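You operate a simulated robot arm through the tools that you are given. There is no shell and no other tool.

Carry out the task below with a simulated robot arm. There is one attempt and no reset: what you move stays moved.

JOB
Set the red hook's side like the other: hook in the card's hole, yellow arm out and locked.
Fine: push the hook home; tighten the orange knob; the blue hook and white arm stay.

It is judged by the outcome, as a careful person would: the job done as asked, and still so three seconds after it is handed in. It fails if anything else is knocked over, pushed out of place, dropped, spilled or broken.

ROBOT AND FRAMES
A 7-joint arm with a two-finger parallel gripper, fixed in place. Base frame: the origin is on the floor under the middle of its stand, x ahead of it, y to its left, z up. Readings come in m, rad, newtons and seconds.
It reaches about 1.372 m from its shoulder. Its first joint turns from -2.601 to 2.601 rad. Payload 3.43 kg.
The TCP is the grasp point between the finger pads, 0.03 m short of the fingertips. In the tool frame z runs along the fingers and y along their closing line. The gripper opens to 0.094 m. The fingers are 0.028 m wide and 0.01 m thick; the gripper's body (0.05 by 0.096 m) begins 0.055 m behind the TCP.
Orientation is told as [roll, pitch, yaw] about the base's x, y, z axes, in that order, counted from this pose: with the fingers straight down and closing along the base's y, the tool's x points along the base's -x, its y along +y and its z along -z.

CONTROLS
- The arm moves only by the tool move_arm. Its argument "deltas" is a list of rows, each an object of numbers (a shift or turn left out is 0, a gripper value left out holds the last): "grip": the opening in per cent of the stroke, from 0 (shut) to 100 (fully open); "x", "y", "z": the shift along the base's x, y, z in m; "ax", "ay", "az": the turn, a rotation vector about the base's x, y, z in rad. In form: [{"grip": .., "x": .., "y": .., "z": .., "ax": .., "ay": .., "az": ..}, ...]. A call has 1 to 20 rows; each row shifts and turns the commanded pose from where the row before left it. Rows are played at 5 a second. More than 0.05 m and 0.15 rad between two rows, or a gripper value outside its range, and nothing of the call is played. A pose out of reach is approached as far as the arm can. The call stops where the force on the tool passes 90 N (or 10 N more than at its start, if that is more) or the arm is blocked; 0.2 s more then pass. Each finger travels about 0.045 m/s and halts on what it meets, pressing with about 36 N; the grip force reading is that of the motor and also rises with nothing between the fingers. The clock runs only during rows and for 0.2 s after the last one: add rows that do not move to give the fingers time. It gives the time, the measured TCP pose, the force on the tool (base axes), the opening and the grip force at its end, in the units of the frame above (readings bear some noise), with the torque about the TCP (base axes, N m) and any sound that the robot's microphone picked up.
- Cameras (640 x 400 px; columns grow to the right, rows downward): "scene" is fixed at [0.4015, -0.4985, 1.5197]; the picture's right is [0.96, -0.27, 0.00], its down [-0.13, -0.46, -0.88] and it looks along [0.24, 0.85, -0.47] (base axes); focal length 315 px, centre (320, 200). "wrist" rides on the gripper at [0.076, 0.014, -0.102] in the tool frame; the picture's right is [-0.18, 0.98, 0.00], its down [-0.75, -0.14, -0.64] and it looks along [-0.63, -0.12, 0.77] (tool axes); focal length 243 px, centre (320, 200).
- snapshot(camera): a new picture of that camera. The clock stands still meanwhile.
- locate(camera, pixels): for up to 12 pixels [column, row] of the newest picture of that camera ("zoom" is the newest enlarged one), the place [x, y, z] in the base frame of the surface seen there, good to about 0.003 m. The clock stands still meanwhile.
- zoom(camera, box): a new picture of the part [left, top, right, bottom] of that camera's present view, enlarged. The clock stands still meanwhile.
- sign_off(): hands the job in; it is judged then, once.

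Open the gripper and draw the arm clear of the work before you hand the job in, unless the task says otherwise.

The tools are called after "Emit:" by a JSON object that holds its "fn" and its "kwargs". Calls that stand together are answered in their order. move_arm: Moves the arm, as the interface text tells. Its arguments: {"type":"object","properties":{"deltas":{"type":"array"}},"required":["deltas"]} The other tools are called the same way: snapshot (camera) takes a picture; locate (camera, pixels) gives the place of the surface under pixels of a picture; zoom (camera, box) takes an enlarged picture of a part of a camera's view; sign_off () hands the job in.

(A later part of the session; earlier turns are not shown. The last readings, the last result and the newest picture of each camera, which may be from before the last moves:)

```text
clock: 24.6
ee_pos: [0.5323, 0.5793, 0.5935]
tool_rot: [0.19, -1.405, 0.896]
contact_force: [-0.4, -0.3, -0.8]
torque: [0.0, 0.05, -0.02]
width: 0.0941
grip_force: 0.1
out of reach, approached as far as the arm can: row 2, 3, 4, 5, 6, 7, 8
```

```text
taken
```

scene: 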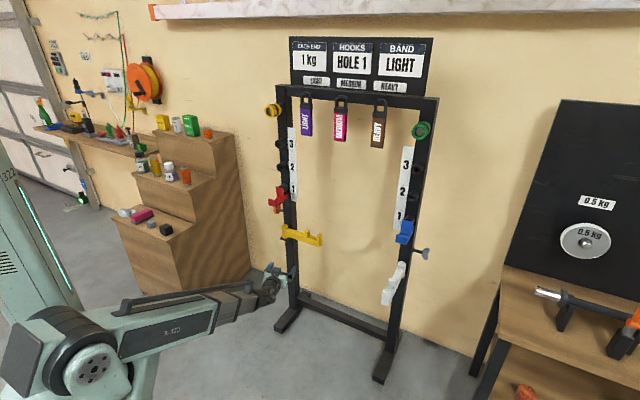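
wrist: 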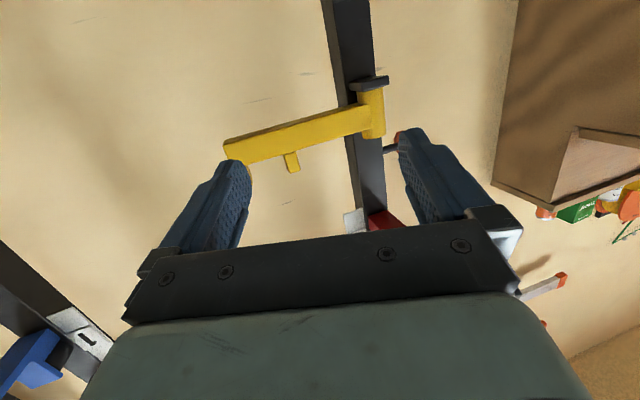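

The requested yaw was out of reach and the arm stopped at (0.532, 0.579, 0.594), in free space 0.25 m in front of the rack. A downward-pointing gripper should be easier for the swing, so I'll tilt the tool down in place and rise a little.

Emit:
{"fn": "move_arm", "kwargs": {"deltas": [{"ax": -0.1247, "ay": 0.0653, "z": 0.015}, {"ax": -0.1247, "ay": 0.0653, "z": 0.015}, {"ax": -0.1247, "ay": 0.0653, "z": 0.015}, {"ax": -0.1247, "ay": 0.0653, "z": 0.015}, {"ax": -0.1247, "ay": 0.0653, "z": 0.015}, {"ax": -0.1247, "ay": 0.0653, "z": 0.015}, {"ax": -0.1247, "ay": 0.0653, "z": 0.015}, {"ax": -0.1247, "ay": 0.0653, "z": 0.015}, {"ax": -0.1247, "ay": 0.0653, "z": 0.015}, {"ax": -0.1247, "ay": 0.0653, "z": 0.015}, {}]}}

Emit:
{"fn": "snapshot", "kwargs": {"camera": "scene"}}

Emit:
{"fn": "snapshot", "kwargs": {"camera": "wrist"}}

```text
clock: 27.0
ee_pos: [0.5656, 0.5398, 0.7194]
tool_rot: [0.26, -0.107, 1.042]
contact_force: [0.1, -0.3, 0.2]
torque: [-0.01, 0.0, 0.0]
width: 0.0941
grip_force: 0.0
out of reach, approached as far as the arm can: row 6, 7, 8, 9, 10
```

```text
taken
```

scene: 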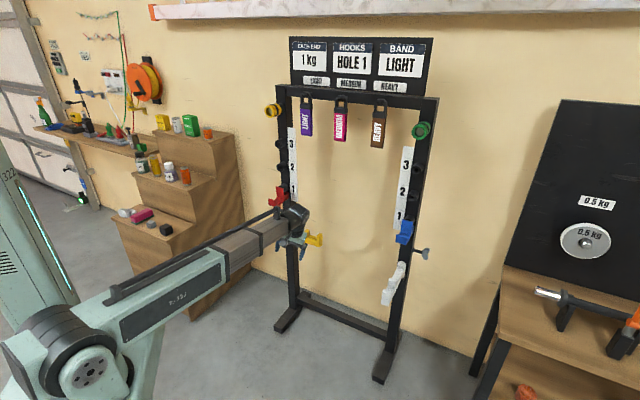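

```text
taken
```

wrist: 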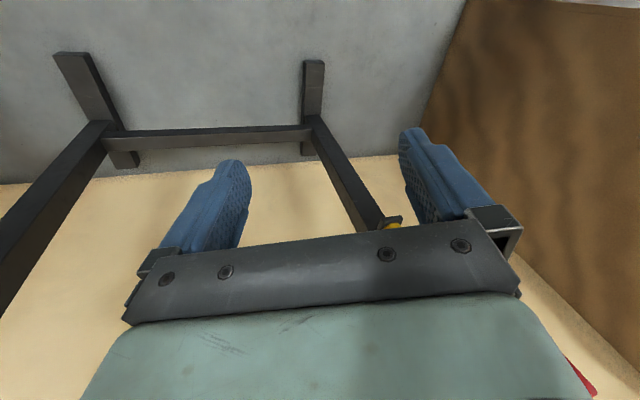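

Again the arm stopped short of the commanded pose, tilted 0.28 rad. I'll zoom on the robot itself to understand how its joints are laid out.

Emit:
{"fn": "zoom", "kwargs": {"camera": "scene", "box": [0, 180, 352, 400]}}

Emit:
{"fn": "zoom", "kwargs": {"camera": "scene", "box": [220, 180, 348, 260]}}

Emit:
{"fn": "locate", "kwargs": {"camera": "scene", "pixels": [[80, 365], [60, 330], [150, 340], [180, 290], [220, 265], [245, 245], [270, 232], [290, 215], [300, 220], [20, 360], [35, 320], [290, 242]]}}

```text
1.82 times, centred on (176, 290) of scene
```

zoom: 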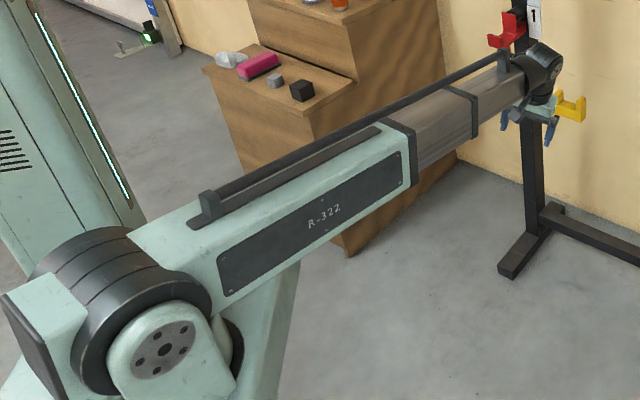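

```text
5.00 times, centred on (284, 220) of scene
```

zoom: 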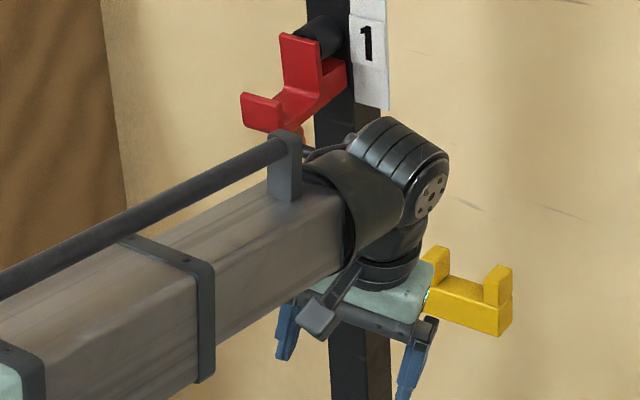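

```text
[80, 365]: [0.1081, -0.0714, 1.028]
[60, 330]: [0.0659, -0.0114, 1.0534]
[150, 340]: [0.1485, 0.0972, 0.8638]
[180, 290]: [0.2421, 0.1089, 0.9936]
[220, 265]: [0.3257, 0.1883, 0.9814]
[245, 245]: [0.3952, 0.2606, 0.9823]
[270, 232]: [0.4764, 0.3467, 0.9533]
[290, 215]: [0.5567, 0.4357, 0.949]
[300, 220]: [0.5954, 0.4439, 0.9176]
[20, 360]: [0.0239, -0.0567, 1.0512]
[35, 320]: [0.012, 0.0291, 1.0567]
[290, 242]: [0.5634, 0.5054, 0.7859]
```

The robot is a telescoping boom with a roll–pitch–roll wrist, so the earlier yaw likely hit a wrist roll limit near straight. I'm now tilted sideways by 0.28 rad in free space; I'll try to level the tool to straight down in small turns.

Emit:
{"fn": "move_arm", "kwargs": {"deltas": [{"ax": -0.055, "ay": -0.043}, {"ax": -0.055, "ay": -0.043}, {"ax": -0.055, "ay": -0.043}, {"ax": -0.055, "ay": -0.043}, {}]}}

```text
clock: 28.2
ee_pos: [0.5668, 0.5406, 0.7199]
tool_rot: [0.258, -0.108, 1.041]
contact_force: [0.5, -0.8, 0.0]
torque: [-0.02, -0.01, 0.02]
width: 0.0941
grip_force: 0.0
out of reach, approached as far as the arm can: row 1, 2, 3, 4
```

That had no effect, so it is a hard joint limit. I'll turn the yaw back (negative about z) in small steps to move off it.

Emit:
{"fn": "move_arm", "kwargs": {"deltas": [{"az": -0.1}, {"az": -0.1}, {"az": -0.1}, {}]}}

```text
clock: 29.2
ee_pos: [0.5702, 0.5356, 0.719]
tool_rot: [0.269, -0.109, 0.799]
contact_force: [-0.2, -0.2, 0.4]
torque: [0.01, -0.02, -0.01]
width: 0.094
grip_force: 0.0
out of reach, approached as far as the arm can: row 3
```

Turning the yaw back worked; the wrist is in a flipped configuration where straight-down is just past its roll limit, but left-pointing horizontal poses should be fine. I'll turn to a horizontal tool pointing along +y (closing along x) in small steps, staying in free space.

Emit:
{"fn": "move_arm", "kwargs": {"deltas": [{"ax": 0.0914, "ay": -0.0523, "az": 0.0292}, {"ax": 0.0914, "ay": -0.0523, "az": 0.0292}, {"ax": 0.0914, "ay": -0.0523, "az": 0.0292}, {"ax": 0.0914, "ay": -0.0523, "az": 0.0292}, {"ax": 0.0914, "ay": -0.0523, "az": 0.0292}, {"ax": 0.0914, "ay": -0.0523, "az": 0.0292}, {"ax": 0.0914, "ay": -0.0523, "az": 0.0292}, {"ax": 0.0914, "ay": -0.0523, "az": 0.0292}, {"ax": 0.0914, "ay": -0.0523, "az": 0.0292}, {"ax": 0.0914, "ay": -0.0523, "az": 0.0292}, {"ax": 0.0914, "ay": -0.0523, "az": 0.0292}, {"ax": 0.0914, "ay": -0.0523, "az": 0.0292}, {"ax": 0.0914, "ay": -0.0523, "az": 0.0292}, {"ax": 0.0914, "ay": -0.0523, "az": 0.0292}, {}]}}

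Emit:
{"fn": "snapshot", "kwargs": {"camera": "scene"}}

```text
clock: 32.4
ee_pos: [0.57, 0.5371, 0.7188]
tool_rot: [2.972, -1.568, -1.397]
contact_force: [0.1, 0.0, -0.5]
torque: [0.0, 0.0, -0.03]
width: 0.0939
grip_force: 0.0
```

```text
taken
```

scene: 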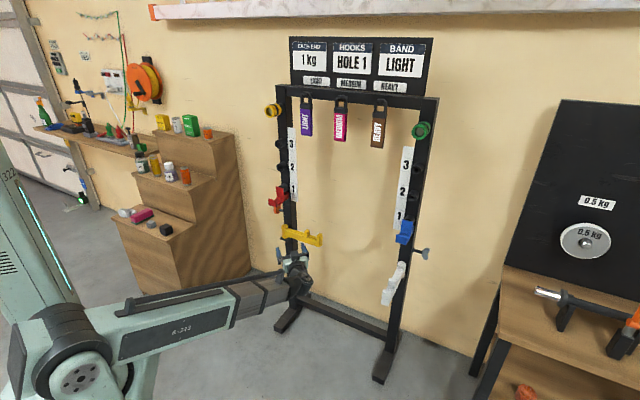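

That worked: the tool is horizontal and points along +y with no reach complaints. I'll lower it to the arm's height and slide right to x 0.721, stopping at y 0.55, short of the arm.

Emit:
{"fn": "move_arm", "kwargs": {"deltas": [{"z": -0.033}, {"z": -0.033}, {"z": -0.033}, {"x": 0.0377, "y": 0.003}, {"x": 0.0377, "y": 0.003}, {"x": 0.0377, "y": 0.003}, {"x": 0.0377, "y": 0.003}, {}]}}

Emit:
{"fn": "snapshot", "kwargs": {"camera": "scene"}}

Emit:
{"fn": "zoom", "kwargs": {"camera": "scene", "box": [262, 198, 374, 268]}}

Emit:
{"fn": "snapshot", "kwargs": {"camera": "wrist"}}

```text
clock: 34.2
ee_pos: [0.7199, 0.5465, 0.6212]
tool_rot: [2.688, -1.568, -1.119]
contact_force: [0.2, 0.5, -0.6]
torque: [-0.01, -0.01, 0.0]
width: 0.0942
grip_force: 0.2
```

```text
taken
```

scene: 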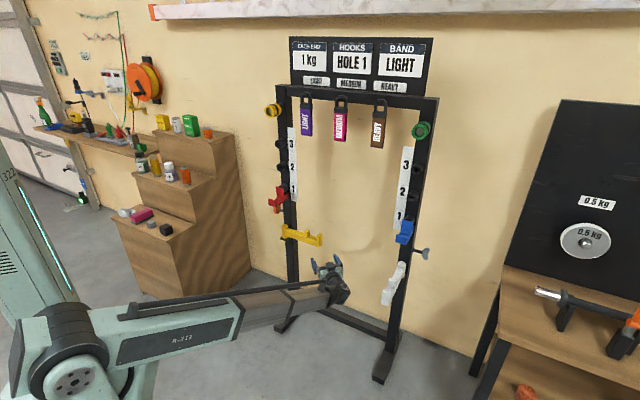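

```text
5.71 times, centred on (318, 233) of scene
```

zoom: 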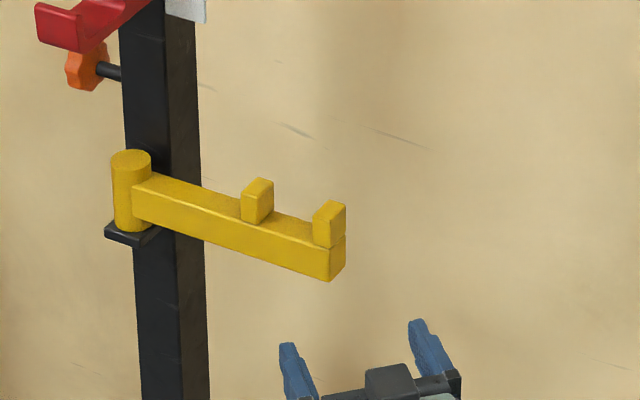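

```text
taken
```

wrist: 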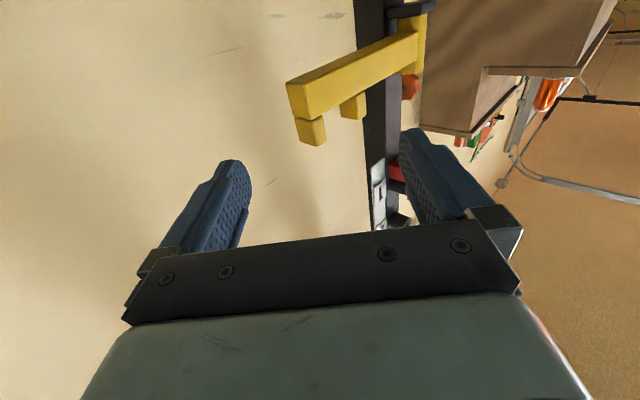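

The arm tip, at (300,110) in the wrist view, lies between the fingers; the left one (base +x) will pass behind the tip. I'll advance 0.10 m in +y and check.

Emit:
{"fn": "move_arm", "kwargs": {"deltas": [{"y": 0.02}, {"y": 0.02}, {"y": 0.02}, {"y": 0.02}, {"y": 0.02}, {}]}}

Emit:
{"fn": "zoom", "kwargs": {"camera": "scene", "box": [262, 198, 374, 268]}}

Emit:
{"fn": "snapshot", "kwargs": {"camera": "wrist"}}

```text
clock: 35.6
ee_pos: [0.7209, 0.6479, 0.6213]
tool_rot: [2.715, -1.569, -1.147]
contact_force: [0.3, -0.2, -0.1]
torque: [0.0, -0.02, -0.01]
width: 0.0943
grip_force: 0.2
```

```text
5.71 times, centred on (318, 233) of scene
```

zoom: 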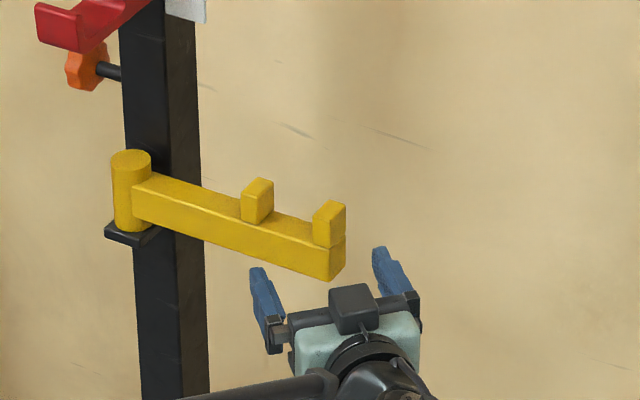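

```text
taken
```

wrist: 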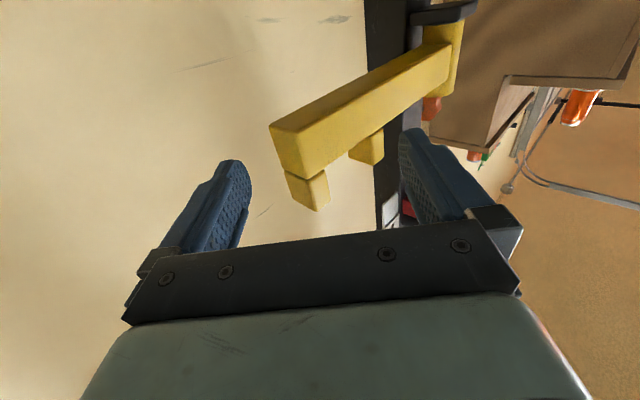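

The tip is still well between the fingers, and the front finger at (415,150) has room to the arm. I'll advance 0.042 m more in small steps.

Emit:
{"fn": "move_arm", "kwargs": {"deltas": [{"y": 0.01}, {"y": 0.01}, {"y": 0.01}, {"y": 0.012}, {}]}}

Emit:
{"fn": "zoom", "kwargs": {"camera": "scene", "box": [262, 198, 374, 268]}}

Emit:
{"fn": "snapshot", "kwargs": {"camera": "wrist"}}

```text
clock: 36.8
ee_pos: [0.7207, 0.69, 0.6201]
tool_rot: [2.589, -1.57, -1.02]
contact_force: [-0.5, -0.1, 0.8]
torque: [0.02, -0.03, 0.03]
width: 0.0941
grip_force: 0.0
```

```text
5.71 times, centred on (318, 233) of scene
```

zoom: 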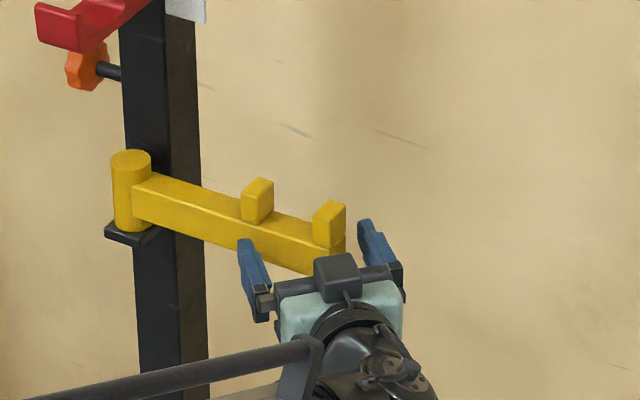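

```text
taken
```

wrist: 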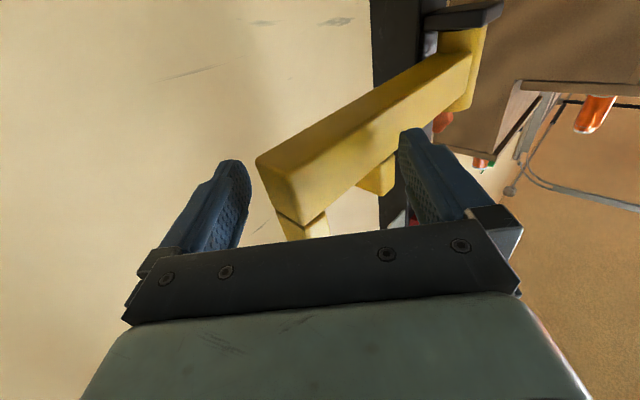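

The cage is set: the back finger reaches 2 cm past the arm's tip on the rack side, with no contact force. I'll start swinging along the arc with matching yaw, about 15° first, and check that the arm follows.

Emit:
{"fn": "move_arm", "kwargs": {"deltas": [{"x": -0.0107}, {"x": -0.0138, "y": -0.0094, "az": -0.0436}, {"x": -0.0138, "y": -0.0094, "az": -0.0436}, {"x": -0.0139, "y": -0.0093, "az": -0.0437}, {}]}}

Emit:
{"fn": "zoom", "kwargs": {"camera": "scene", "box": [262, 198, 374, 268]}}

Emit:
{"fn": "snapshot", "kwargs": {"camera": "wrist"}}

```text
clock: 38.0
ee_pos: [0.6679, 0.6621, 0.6196]
tool_rot: [2.768, -1.569, -1.328]
contact_force: [0.1, 0.6, -0.6]
torque: [0.0, -0.03, 0.0]
width: 0.0939
grip_force: 0.1
```

```text
5.71 times, centred on (318, 233) of scene
```

zoom: 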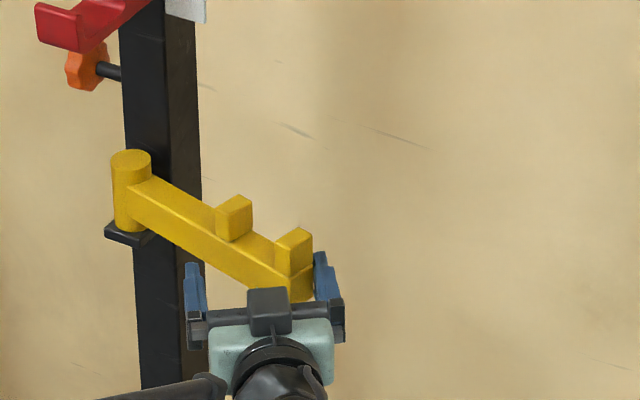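

```text
taken
```

wrist: 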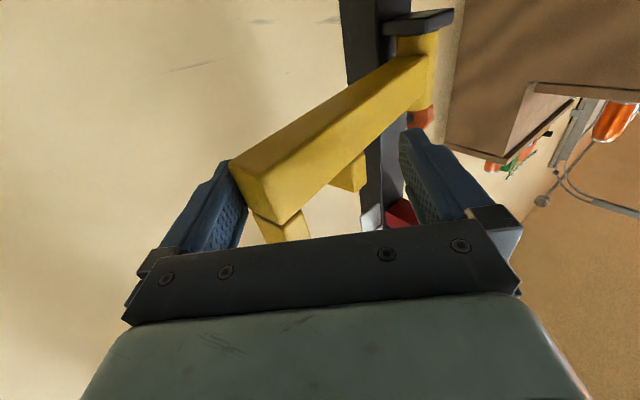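

The arm follows with hardly any force. I'll continue along the arc through about 60° of swing.

Emit:
{"fn": "move_arm", "kwargs": {"deltas": [{"x": -0.0161, "y": -0.0054, "az": -0.0436}, {"x": -0.0161, "y": -0.0054, "az": -0.0436}, {"x": -0.016, "y": -0.0054, "az": -0.0437}, {"x": -0.0171, "y": -0.0011, "az": -0.0436}, {"x": -0.0171, "y": -0.0011, "az": -0.0436}, {"x": -0.0172, "y": -0.001, "az": -0.0437}, {"x": -0.0171, "y": 0.0036, "az": -0.0436}, {"x": -0.0171, "y": 0.0036, "az": -0.0436}, {"x": -0.017, "y": 0.0035, "az": -0.0437}, {}]}}

Emit:
{"fn": "zoom", "kwargs": {"camera": "scene", "box": [230, 188, 342, 258]}}

Emit:
{"fn": "snapshot", "kwargs": {"camera": "wrist"}}

```text
clock: 39.6
ee_pos: [0.5545, 0.6398, 0.6197]
tool_rot: [1.344, -1.566, -0.215]
contact_force: [-1.3, -15.4, 6.2]
torque: [-0.09, -0.32, -0.73]
width: 0.094
grip_force: 0.0
stopped in row 8: the force on the tool passed its limit at 94 N (the readings are from after the stop); the commanded pose is now the measured one
```

```text
5.71 times, centred on (286, 223) of scene
```

zoom: 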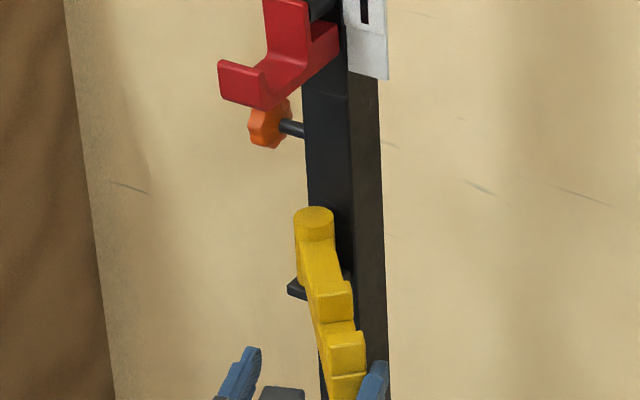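

```text
taken
```

wrist: 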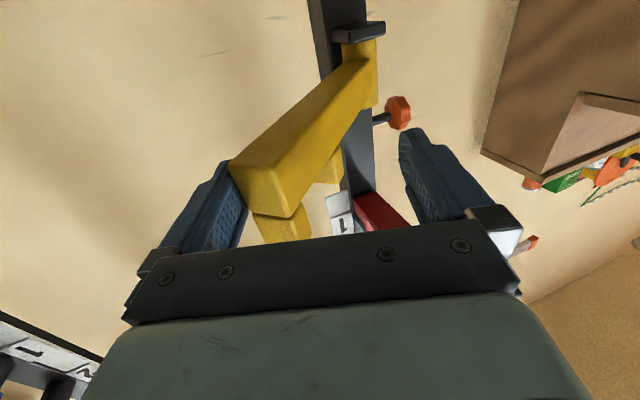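

The force limit tripped at 94 N and then eased to 15 N, mostly along −y on the back finger, so the arm's corner probably caught on the finger's pad. I'll check the arm's present angle before easing off.

Emit:
{"fn": "locate", "kwargs": {"camera": "zoom", "pixels": [[315, 215], [330, 290], [347, 340], [310, 260], [345, 390], [335, 385], [270, 120], [280, 60], [325, 310]]}}

Emit:
{"fn": "zoom", "kwargs": {"camera": "scene", "box": [262, 220, 326, 260]}}

Emit:
{"fn": "zoom", "kwargs": {"camera": "wrist", "box": [150, 60, 470, 260]}}

```text
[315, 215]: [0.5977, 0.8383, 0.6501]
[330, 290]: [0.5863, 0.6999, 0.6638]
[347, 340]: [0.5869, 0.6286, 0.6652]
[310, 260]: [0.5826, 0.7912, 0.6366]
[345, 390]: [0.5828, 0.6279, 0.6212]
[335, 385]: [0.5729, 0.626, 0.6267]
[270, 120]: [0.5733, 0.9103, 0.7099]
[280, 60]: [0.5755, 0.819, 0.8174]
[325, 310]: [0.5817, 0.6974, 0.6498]
```

```text
10.00 times, centred on (294, 240) of scene
```

zoom: 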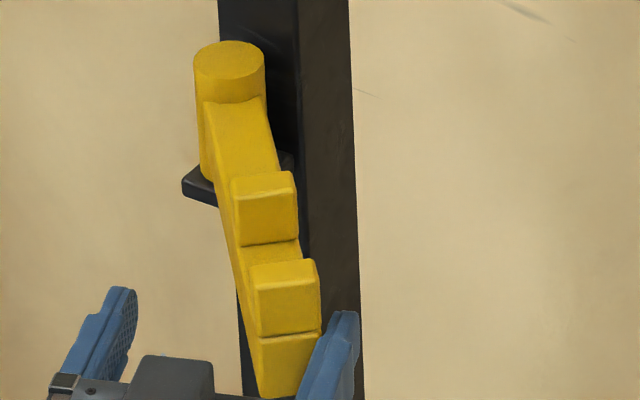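

```text
2.00 times, centred on (310, 160) of wrist
```

zoom: 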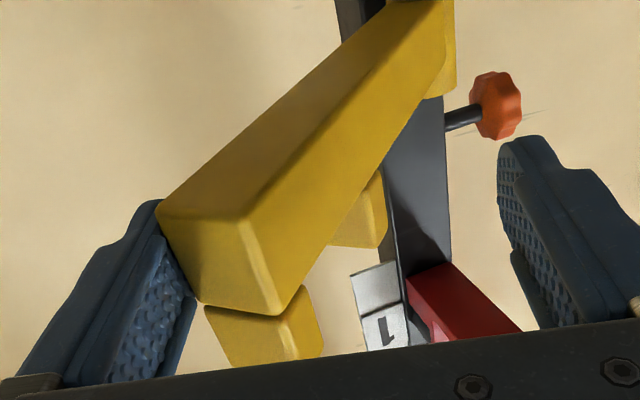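

The arm is at about −94° (swung 49°) and the contact is the tip's back corner caught on the finger, pushed along the finger's length. I'll back out 3 mm, then continue more slowly on an arc that doesn't slide the finger inward.

Emit:
{"fn": "move_arm", "kwargs": {"deltas": [{"x": -0.0013, "y": -0.0027}, {"x": -0.0096, "y": 0.0021, "az": -0.0205}, {"x": -0.0096, "y": 0.0021, "az": -0.0205}, {"x": -0.0096, "y": 0.0021, "az": -0.0205}, {"x": -0.0096, "y": 0.0021, "az": -0.0205}, {}]}}

Emit:
{"fn": "zoom", "kwargs": {"camera": "scene", "box": [246, 210, 326, 260]}}

Emit:
{"fn": "snapshot", "kwargs": {"camera": "wrist"}}

```text
clock: 41.0
ee_pos: [0.5149, 0.6459, 0.6204]
tool_rot: [1.011, -1.567, 0.036]
contact_force: [-1.2, -12.4, -3.2]
torque: [0.04, 0.09, -0.58]
width: 0.094
grip_force: 0.0
```

```text
8.00 times, centred on (286, 235) of scene
```

zoom: 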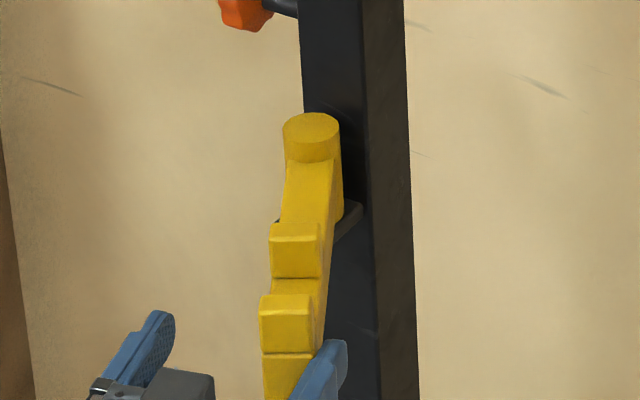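

```text
taken
```

wrist: 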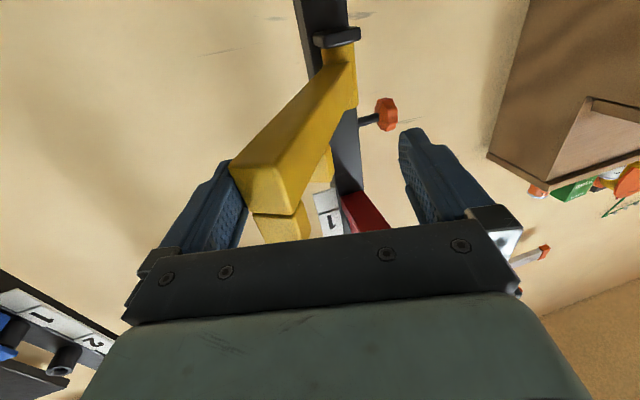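

The arm moved on to about −105°, with a mild 12 N still along the finger. I'll continue to about −120° with a slight outward bias to relieve that.

Emit:
{"fn": "move_arm", "kwargs": {"deltas": [{"x": -0.011, "y": 0.0015, "az": -0.0262}, {"x": -0.0108, "y": 0.003, "az": -0.0262}, {"x": -0.0106, "y": 0.0038, "az": -0.0262}, {"x": -0.0104, "y": 0.0045, "az": -0.0262}, {"x": -0.0103, "y": 0.0053, "az": -0.0262}, {}]}}

Emit:
{"fn": "zoom", "kwargs": {"camera": "scene", "box": [238, 210, 318, 260]}}

Emit:
{"fn": "snapshot", "kwargs": {"camera": "wrist"}}

```text
clock: 42.4
ee_pos: [0.4605, 0.6658, 0.6205]
tool_rot: [0.96, -1.568, -0.046]
contact_force: [0.8, -0.1, -0.5]
torque: [0.0, -0.02, 0.01]
width: 0.0942
grip_force: 0.0
```

```text
8.00 times, centred on (278, 235) of scene
```

zoom: 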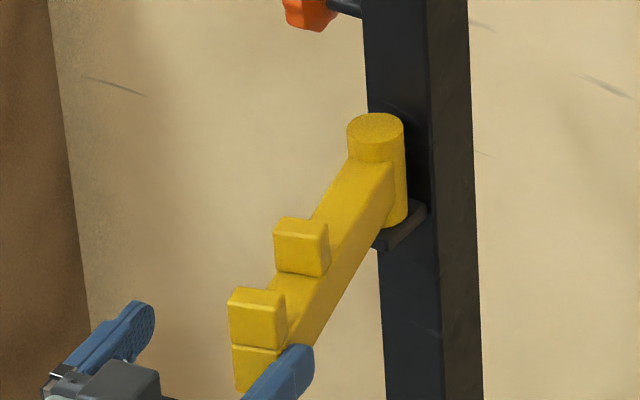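

```text
taken
```

wrist: 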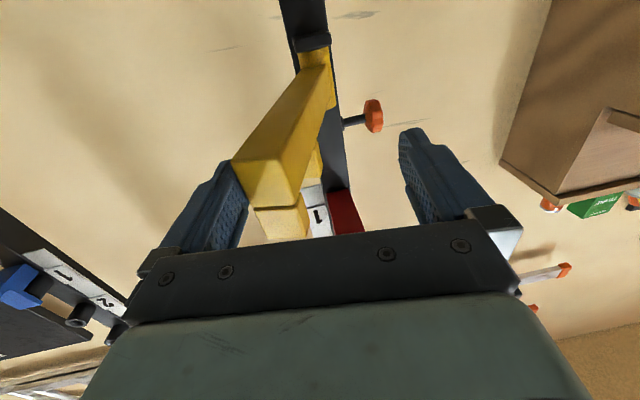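

The arm is swinging well with zero residual force. I'll locate the tip and pivot to get its present angle.

Emit:
{"fn": "locate", "kwargs": {"camera": "zoom", "pixels": [[375, 125], [300, 235], [265, 305], [240, 300], [280, 315], [330, 228], [278, 226], [250, 365], [240, 380], [270, 360]]}}

```text
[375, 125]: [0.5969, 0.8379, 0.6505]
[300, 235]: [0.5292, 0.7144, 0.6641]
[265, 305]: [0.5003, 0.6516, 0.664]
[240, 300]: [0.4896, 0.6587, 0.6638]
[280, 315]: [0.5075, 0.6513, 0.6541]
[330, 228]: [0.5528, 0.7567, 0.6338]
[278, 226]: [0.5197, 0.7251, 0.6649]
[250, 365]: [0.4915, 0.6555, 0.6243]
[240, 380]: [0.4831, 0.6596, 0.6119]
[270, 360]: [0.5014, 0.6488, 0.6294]
```

The end face is perpendicular to about −120.5°, and the target is −135° (straight out like the white arm). I'll continue the arc to about −133°.

Emit:
{"fn": "move_arm", "kwargs": {"deltas": [{"x": -0.0095, "y": 0.006, "az": -0.0327}, {"x": -0.009, "y": 0.0072, "az": -0.0327}, {"x": -0.0085, "y": 0.008, "az": -0.0327}, {"x": -0.008, "y": 0.009, "az": -0.0327}, {}]}}

Emit:
{"fn": "zoom", "kwargs": {"camera": "scene", "box": [238, 210, 318, 260]}}

Emit:
{"fn": "locate", "kwargs": {"camera": "zoom", "pixels": [[375, 125], [275, 235], [230, 310], [215, 300], [250, 315], [215, 350], [240, 360], [205, 340], [230, 350]]}}

Emit:
{"fn": "snapshot", "kwargs": {"camera": "wrist"}}

```text
clock: 43.6
ee_pos: [0.4276, 0.6948, 0.6198]
tool_rot: [1.195, -1.568, -0.41]
contact_force: [1.2, -0.4, -0.6]
torque: [-0.01, -0.01, 0.0]
width: 0.0942
grip_force: 0.1
```

```text
8.00 times, centred on (278, 235) of scene
```

zoom: 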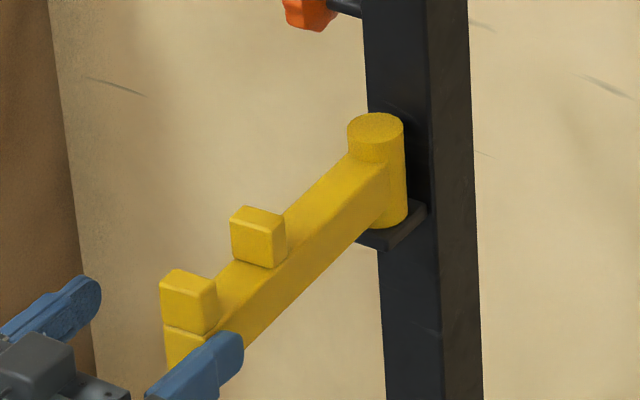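

```text
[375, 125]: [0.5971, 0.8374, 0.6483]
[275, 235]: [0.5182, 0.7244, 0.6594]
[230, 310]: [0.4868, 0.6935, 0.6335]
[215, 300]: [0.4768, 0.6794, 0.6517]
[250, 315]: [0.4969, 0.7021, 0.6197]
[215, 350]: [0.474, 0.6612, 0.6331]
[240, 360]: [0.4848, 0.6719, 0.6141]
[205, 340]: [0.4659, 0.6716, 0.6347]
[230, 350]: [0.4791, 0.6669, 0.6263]
```

```text
taken
```

wrist: 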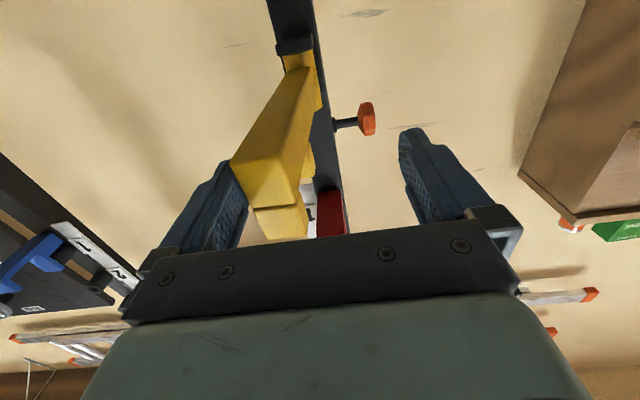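

The arm is at about −132.6° and the tool at 45°. I'll centre the gripper on the pivot line, move in so the pads overlap the tip, and close gently so the arm is drawn exactly straight out.

Emit:
{"fn": "move_arm", "kwargs": {"deltas": [{"x": 0.0067, "y": -0.0067}, {"x": 0.0067, "y": -0.0067}, {"x": 0.007, "y": 0.007}, {"x": 0.007, "y": 0.007}, {"x": 0.006, "y": 0.006}, {}]}}

Emit:
{"fn": "snapshot", "kwargs": {"camera": "wrist"}}

Emit:
{"fn": "zoom", "kwargs": {"camera": "scene", "box": [238, 210, 318, 260]}}

```text
clock: 45.0
ee_pos: [0.4593, 0.7024, 0.6191]
tool_rot: [1.05, -1.567, -0.266]
contact_force: [-0.7, -1.0, 0.2]
torque: [0.0, 0.01, -0.01]
width: 0.0938
grip_force: 0.0
```

```text
taken
```

wrist: 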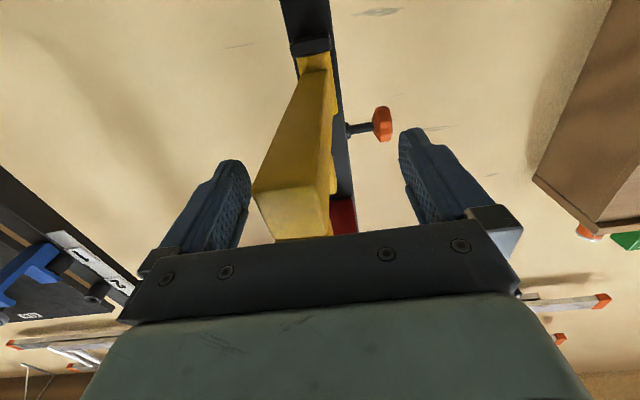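

```text
8.00 times, centred on (278, 235) of scene
```

zoom: 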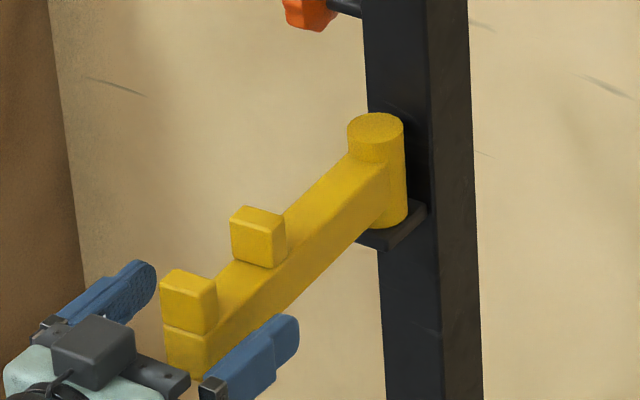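

The tip sits between the pads with room on both sides. I'll close gradually onto it.

Emit:
{"fn": "move_arm", "kwargs": {"deltas": [{"grip": 75}, {"grip": 60}, {"grip": 50}, {"grip": 44}, {"grip": 40}, {"grip": 36}, {"grip": 32}, {"grip": 28}, {"grip": 28}]}}

Emit:
{"fn": "zoom", "kwargs": {"camera": "scene", "box": [238, 210, 318, 260]}}

Emit:
{"fn": "snapshot", "kwargs": {"camera": "wrist"}}

```text
clock: 47.0
ee_pos: [0.4607, 0.7006, 0.6198]
tool_rot: [1.241, -1.568, -0.456]
contact_force: [13.2, -14.5, -2.0]
torque: [-0.38, -0.25, -0.07]
width: 0.0345
grip_force: 41.9
```

```text
8.00 times, centred on (278, 235) of scene
```

zoom: 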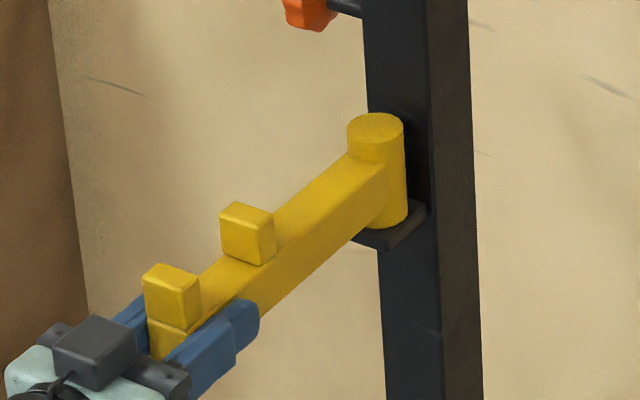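

```text
taken
```

wrist: 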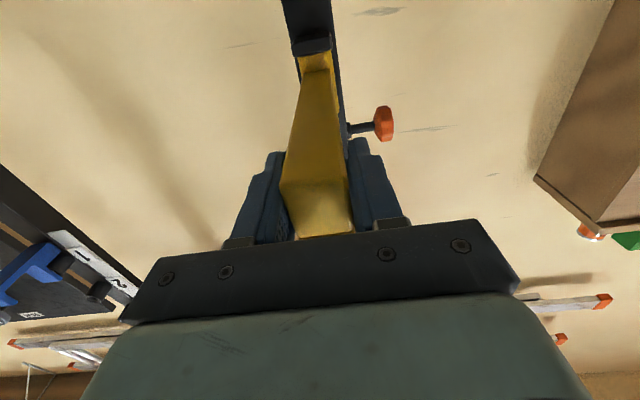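

The gripper holds the tip at width 0.0345 m, with about 20 N of side load along +u, which suggests the arm is near its swing stop or has hinge friction. I'll measure the arm's angle and compare it with the white arm's.

Emit:
{"fn": "locate", "kwargs": {"camera": "zoom", "pixels": [[375, 125], [290, 275], [310, 255], [330, 240], [350, 220], [270, 295], [300, 215], [240, 260], [215, 275], [245, 210], [170, 270], [195, 300]]}}

Emit:
{"fn": "zoom", "kwargs": {"camera": "scene", "box": [374, 250, 438, 310]}}

Emit:
{"fn": "locate", "kwargs": {"camera": "zoom", "pixels": [[295, 75], [285, 130], [270, 160], [255, 180], [235, 230], [240, 265], [265, 210], [285, 180], [300, 140], [185, 290], [200, 310], [205, 245]]}}

```text
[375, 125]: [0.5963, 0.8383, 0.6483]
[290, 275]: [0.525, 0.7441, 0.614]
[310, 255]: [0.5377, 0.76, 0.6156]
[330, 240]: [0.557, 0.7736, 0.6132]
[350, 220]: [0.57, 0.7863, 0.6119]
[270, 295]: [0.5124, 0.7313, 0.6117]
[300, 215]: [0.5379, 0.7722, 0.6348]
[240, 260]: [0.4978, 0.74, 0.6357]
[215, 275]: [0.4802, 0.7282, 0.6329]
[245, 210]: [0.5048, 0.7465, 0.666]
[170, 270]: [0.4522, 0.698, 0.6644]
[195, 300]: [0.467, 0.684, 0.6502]
```

```text
6.67 times, centred on (406, 280) of scene
```

zoom: 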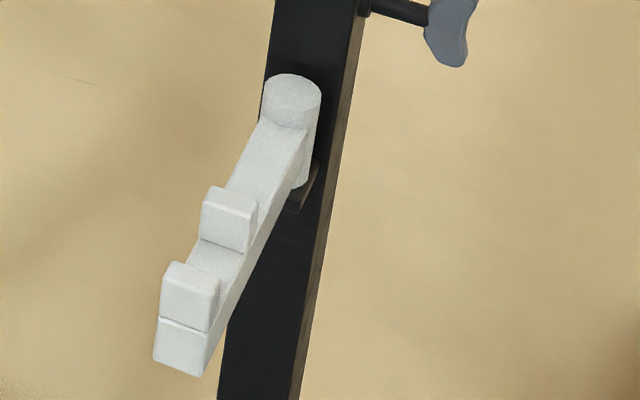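

```text
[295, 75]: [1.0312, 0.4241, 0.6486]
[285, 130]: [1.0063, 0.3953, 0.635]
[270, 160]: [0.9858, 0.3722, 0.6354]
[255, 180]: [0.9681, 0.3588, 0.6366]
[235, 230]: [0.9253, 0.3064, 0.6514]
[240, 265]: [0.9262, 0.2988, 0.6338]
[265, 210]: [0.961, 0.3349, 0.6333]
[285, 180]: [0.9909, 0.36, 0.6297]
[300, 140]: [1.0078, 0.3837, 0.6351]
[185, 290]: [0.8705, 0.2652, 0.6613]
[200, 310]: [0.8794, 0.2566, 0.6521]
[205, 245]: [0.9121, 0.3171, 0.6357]
```

The yellow arm's right face lies at constant s≈−0.1545 along its length, so it points straight out, like the white one (face at s≈0.444). I'll open the gripper and back straight out along the arm's axis.

Emit:
{"fn": "move_arm", "kwargs": {"deltas": [{"grip": 45}, {"grip": 60}, {"grip": 80}, {"grip": 100}, {"grip": 100}, {"x": -0.015, "y": -0.015}, {"x": -0.02, "y": -0.02}, {"x": -0.025, "y": -0.025}, {"x": -0.025, "y": -0.025}, {}]}}

Emit:
{"fn": "zoom", "kwargs": {"camera": "scene", "box": [238, 170, 334, 260]}}

Emit:
{"fn": "locate", "kwargs": {"camera": "zoom", "pixels": [[280, 310], [300, 290], [320, 270], [340, 255], [250, 335], [190, 350], [175, 330], [195, 380]]}}

```text
clock: 49.2
ee_pos: [0.3738, 0.6175, 0.6198]
tool_rot: [1.092, -1.567, -0.305]
contact_force: [-0.8, 0.4, -0.1]
torque: [0.05, 0.02, 0.01]
width: 0.0941
grip_force: 0.1
```

```text
4.44 times, centred on (286, 215) of scene
```

zoom: 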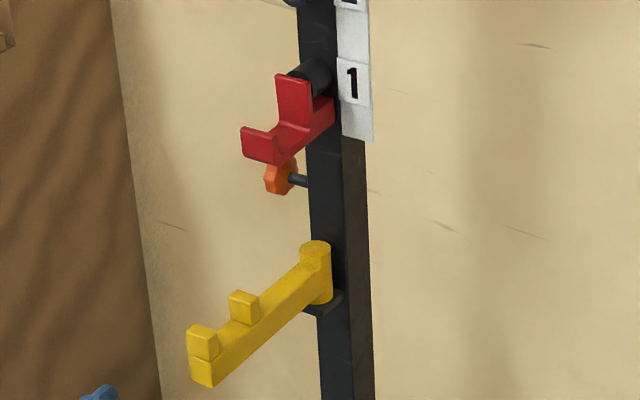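

```text
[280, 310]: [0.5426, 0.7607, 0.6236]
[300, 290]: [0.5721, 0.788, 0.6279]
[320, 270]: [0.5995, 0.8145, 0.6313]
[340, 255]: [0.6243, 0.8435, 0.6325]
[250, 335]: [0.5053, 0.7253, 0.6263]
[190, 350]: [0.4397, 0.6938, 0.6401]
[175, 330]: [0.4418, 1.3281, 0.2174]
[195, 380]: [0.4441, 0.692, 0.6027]
```

The arm stays put, pointing straight out, with the hook in hole 1 above it. Now the orange knob: I'll zoom on it and on the grey one for comparison and locate the points that matter.

Emit:
{"fn": "zoom", "kwargs": {"camera": "scene", "box": [262, 196, 302, 221]}}

Emit:
{"fn": "locate", "kwargs": {"camera": "zoom", "pixels": [[230, 190], [200, 200], [215, 170], [215, 245], [255, 190], [290, 205], [320, 215], [335, 215], [350, 180], [420, 200], [245, 240], [190, 240]]}}

Emit:
{"fn": "zoom", "kwargs": {"camera": "scene", "box": [400, 238, 440, 263]}}

Emit:
{"fn": "locate", "kwargs": {"camera": "zoom", "pixels": [[170, 170], [210, 190], [270, 205], [310, 215], [350, 170], [370, 200], [340, 230], [345, 270], [100, 200], [150, 200], [380, 165], [355, 250]]}}

```text
16.00 times, centred on (282, 208) of scene
```

zoom: 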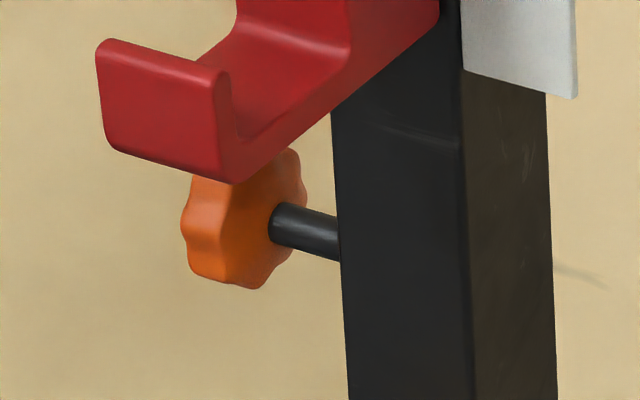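

```text
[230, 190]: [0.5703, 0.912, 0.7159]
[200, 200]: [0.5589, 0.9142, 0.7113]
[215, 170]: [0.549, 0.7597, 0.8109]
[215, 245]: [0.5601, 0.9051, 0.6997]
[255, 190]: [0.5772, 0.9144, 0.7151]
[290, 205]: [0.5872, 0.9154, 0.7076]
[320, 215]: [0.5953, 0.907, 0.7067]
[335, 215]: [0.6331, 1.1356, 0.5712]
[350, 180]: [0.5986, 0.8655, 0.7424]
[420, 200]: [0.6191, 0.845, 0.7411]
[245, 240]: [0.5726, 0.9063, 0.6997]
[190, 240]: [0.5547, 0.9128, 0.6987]
```

```text
16.00 times, centred on (420, 250) of scene
```

zoom: 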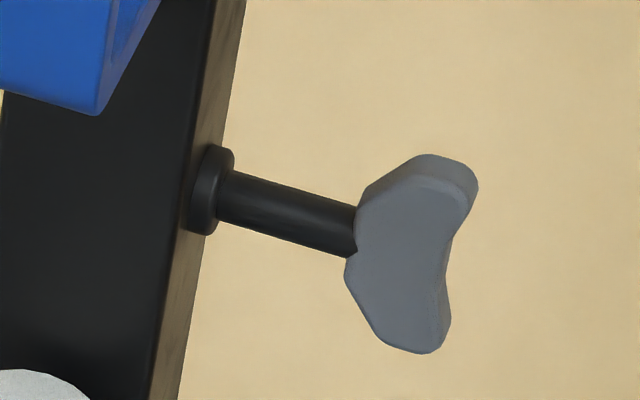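

```text
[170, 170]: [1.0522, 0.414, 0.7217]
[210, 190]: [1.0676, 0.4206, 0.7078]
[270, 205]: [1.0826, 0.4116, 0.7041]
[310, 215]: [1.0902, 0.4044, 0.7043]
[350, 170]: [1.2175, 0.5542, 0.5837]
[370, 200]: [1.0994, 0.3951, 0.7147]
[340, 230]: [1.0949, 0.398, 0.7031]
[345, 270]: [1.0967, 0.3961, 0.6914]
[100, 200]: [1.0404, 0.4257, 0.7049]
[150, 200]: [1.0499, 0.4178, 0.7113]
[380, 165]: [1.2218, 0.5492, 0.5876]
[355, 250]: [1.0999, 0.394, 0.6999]
```

The knob is about 0.045 m across, centred near (0.578, 0.924, 0.705), with its axis along the rack line. Before choosing an approach I'll check where the wooden steps are.

Emit:
{"fn": "locate", "kwargs": {"camera": "scene", "pixels": [[192, 318], [248, 265], [240, 200], [235, 150], [160, 128], [208, 180], [175, 235], [115, 222], [245, 240], [205, 130], [215, 160], [195, 200]]}}

Emit:
{"fn": "snapshot", "kwargs": {"camera": "scene"}}

```text
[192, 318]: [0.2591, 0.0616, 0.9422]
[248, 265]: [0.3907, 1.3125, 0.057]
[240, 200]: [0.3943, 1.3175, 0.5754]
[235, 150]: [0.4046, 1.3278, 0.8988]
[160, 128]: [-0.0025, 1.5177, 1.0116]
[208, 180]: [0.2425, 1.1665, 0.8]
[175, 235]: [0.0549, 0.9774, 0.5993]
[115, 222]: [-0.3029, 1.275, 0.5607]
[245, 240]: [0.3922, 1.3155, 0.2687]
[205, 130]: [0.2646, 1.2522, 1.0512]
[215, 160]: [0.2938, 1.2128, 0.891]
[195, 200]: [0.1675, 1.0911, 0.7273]
```

```text
taken
```

scene: 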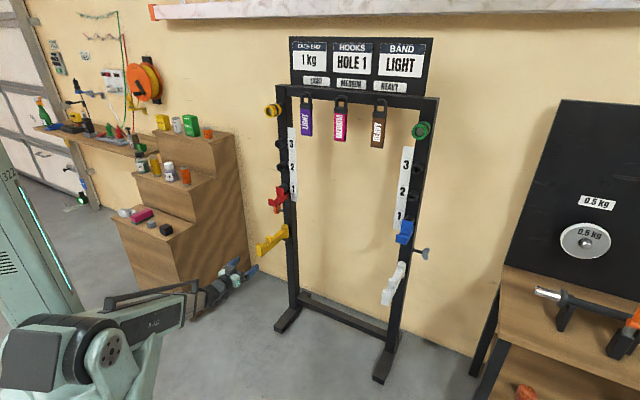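

The steps' side face is at s≈−0.65, about 0.4 m left of the knob, so there is room. To turn the knob I'd like the tool pointing along the rack line; I'll first test that yaw in free space, well in front and above the yellow arm.

Emit:
{"fn": "move_arm", "kwargs": {"deltas": [{"z": 0.03}, {"z": 0.03}, {"z": 0.03}, {"x": -0.014, "y": 0.014}, {"x": -0.014, "y": 0.014}, {"x": -0.014, "y": 0.014}, {"x": -0.014, "y": 0.014}, {"az": -0.13}, {"az": -0.13}, {"az": -0.13}, {"az": -0.13}, {"az": -0.13}, {"az": -0.13}, {}]}}

Emit:
{"fn": "snapshot", "kwargs": {"camera": "scene"}}

```text
clock: 52.2
ee_pos: [0.3189, 0.6717, 0.7086]
tool_rot: [1.011, -1.566, -1.008]
contact_force: [0.2, 0.0, 0.0]
torque: [-0.03, -0.02, -0.02]
width: 0.094
grip_force: 0.1
```

```text
taken
```

scene: 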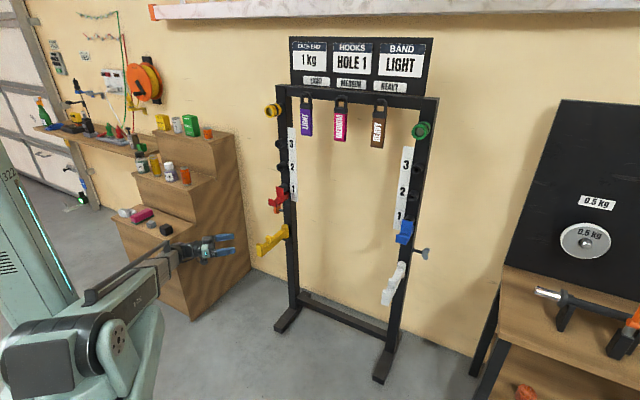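

Tool azimuth is now 0° with no complaints. I'll continue the test toward −45°, still in free space.

Emit:
{"fn": "move_arm", "kwargs": {"deltas": [{"az": -0.13}, {"az": -0.13}, {"az": -0.13}, {"az": -0.13}, {"az": -0.13}, {"az": -0.135}, {}]}}

Emit:
{"fn": "snapshot", "kwargs": {"camera": "scene"}}

Emit:
{"fn": "snapshot", "kwargs": {"camera": "wrist"}}

```text
clock: 53.8
ee_pos: [0.3342, 0.67, 0.7063]
tool_rot: [0.357, -1.562, -0.985]
contact_force: [-0.2, 0.4, 0.3]
torque: [-0.03, 0.02, 0.04]
width: 0.0939
grip_force: 0.0
out of reach, approached as far as the arm can: row 5, 6
```

```text
taken
```

scene: 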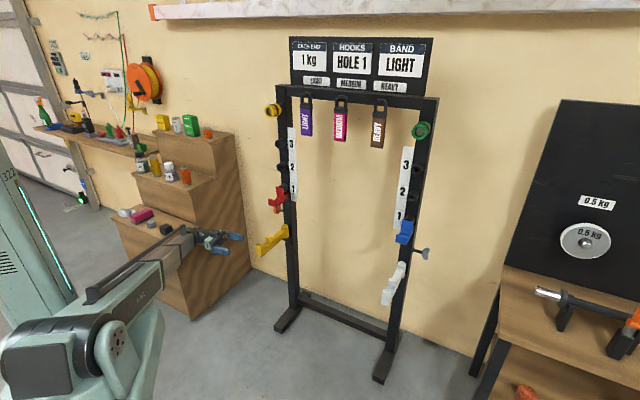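

```text
taken
```

wrist: 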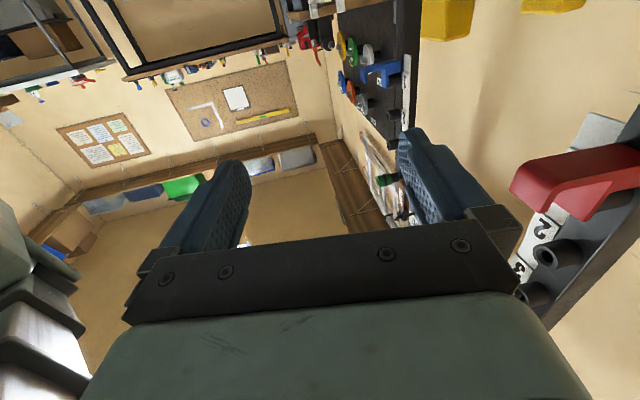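

Azimuth −36° was reached here, and farther out at the knob the limit should allow nearly −45°. I'll back off the limit a little and roll the tool −75° about its axis, so the fingers lie nearly above and below the knob and leave the most turning range.

Emit:
{"fn": "move_arm", "kwargs": {"deltas": [{"az": 0.06}, {"ax": -0.1083, "ay": 0.0719}, {"ax": -0.1083, "ay": 0.0719}, {"ax": -0.1083, "ay": 0.0719}, {"ax": -0.1083, "ay": 0.0719}, {"ax": -0.1083, "ay": 0.0719}, {"ax": -0.1083, "ay": 0.0719}, {"ax": -0.1083, "ay": 0.0719}, {"ax": -0.1083, "ay": 0.0719}, {"ax": -0.1083, "ay": 0.0719}, {"ax": -0.1083, "ay": 0.0719}, {}]}}

Emit:
{"fn": "snapshot", "kwargs": {"camera": "wrist"}}

Emit:
{"fn": "zoom", "kwargs": {"camera": "scene", "box": [140, 180, 300, 280]}}

```text
clock: 56.4
ee_pos: [0.3338, 0.6686, 0.7079]
tool_rot: [-1.546, -0.274, 0.976]
contact_force: [0.0, -0.3, 0.2]
torque: [-0.05, -0.04, -0.01]
width: 0.0941
grip_force: 0.2
```

```text
taken
```

wrist: 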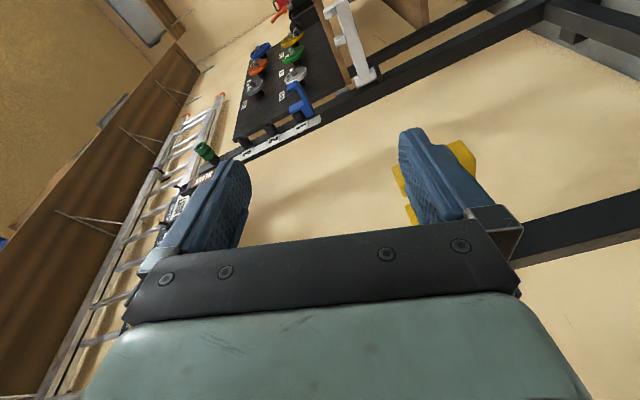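

```text
4.00 times, centred on (220, 230) of scene
```

zoom: 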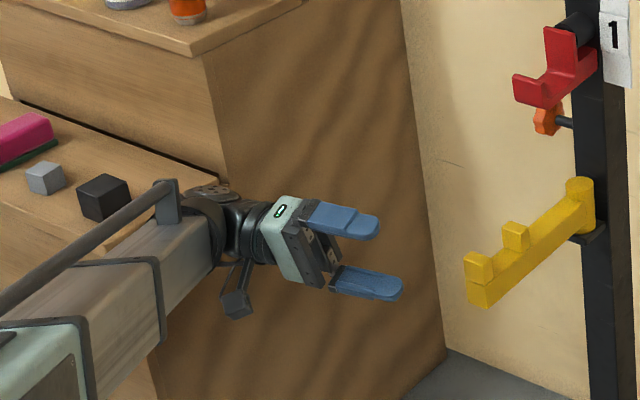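

The roll went through cleanly: the tool points to azimuth −34° with the fingers nearly above and below. I'll move along the approach to a point about 0.08 m in front of the knob.

Emit:
{"fn": "move_arm", "kwargs": {"deltas": [{"x": 0.0305, "y": 0.0327}, {"x": 0.0305, "y": 0.0327}, {"x": 0.0305, "y": 0.0327}, {"x": 0.0305, "y": 0.0327}, {"x": 0.0305, "y": 0.0327, "z": -0.001}, {"x": 0.0305, "y": 0.0327, "z": -0.001}, {}]}}

Emit:
{"fn": "zoom", "kwargs": {"camera": "scene", "box": [210, 170, 338, 250]}}

Emit:
{"fn": "snapshot", "kwargs": {"camera": "wrist"}}

```text
clock: 58.0
ee_pos: [0.5171, 0.8655, 0.7054]
tool_rot: [-1.55, -0.273, 0.975]
contact_force: [0.9, 0.1, 0.2]
torque: [0.01, 0.0, 0.02]
width: 0.0938
grip_force: 0.1
```

```text
5.00 times, centred on (274, 210) of scene
```

zoom: 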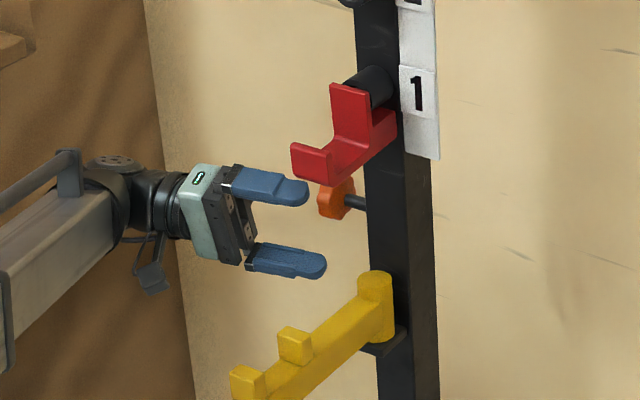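

```text
taken
```

wrist: 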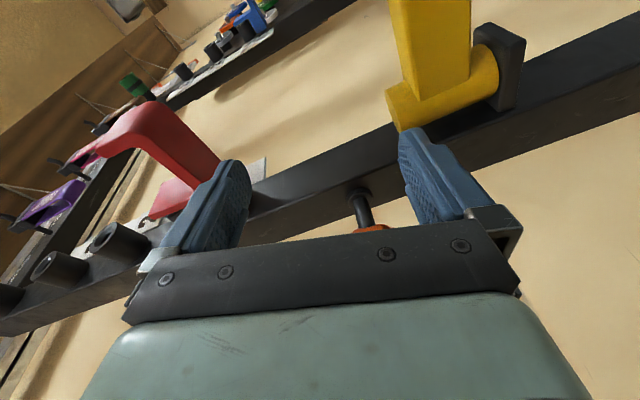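

The knob's shaft shows at (362,205) in the wrist view with the knob at (370,228), between the fingers. I'll locate the shaft, knob and upright from this view to refine the centre.

Emit:
{"fn": "locate", "kwargs": {"camera": "wrist", "pixels": [[362, 200], [365, 215], [360, 190], [352, 200], [372, 210], [370, 228], [360, 229], [382, 227], [310, 190], [340, 225]]}}

Emit:
{"fn": "zoom", "kwargs": {"camera": "wrist", "box": [300, 170, 428, 250]}}

```text
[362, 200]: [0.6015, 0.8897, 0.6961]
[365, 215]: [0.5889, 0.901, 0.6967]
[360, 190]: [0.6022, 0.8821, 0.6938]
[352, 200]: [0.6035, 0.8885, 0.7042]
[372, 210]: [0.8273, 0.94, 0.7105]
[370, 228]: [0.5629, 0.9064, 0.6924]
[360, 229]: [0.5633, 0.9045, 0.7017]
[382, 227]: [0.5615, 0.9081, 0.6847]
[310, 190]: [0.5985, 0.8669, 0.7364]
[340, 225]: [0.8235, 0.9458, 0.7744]
```

```text
5.00 times, centred on (364, 210) of wrist
```

zoom: 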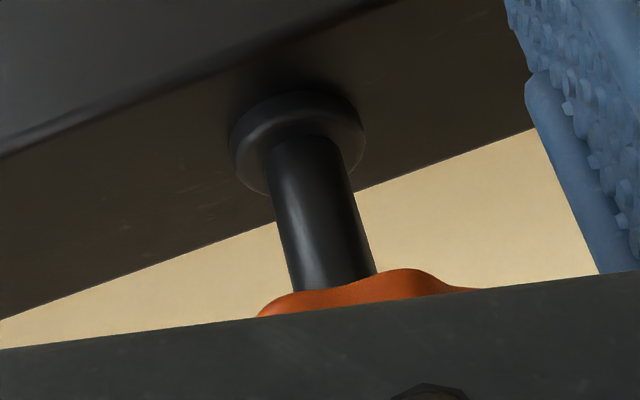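

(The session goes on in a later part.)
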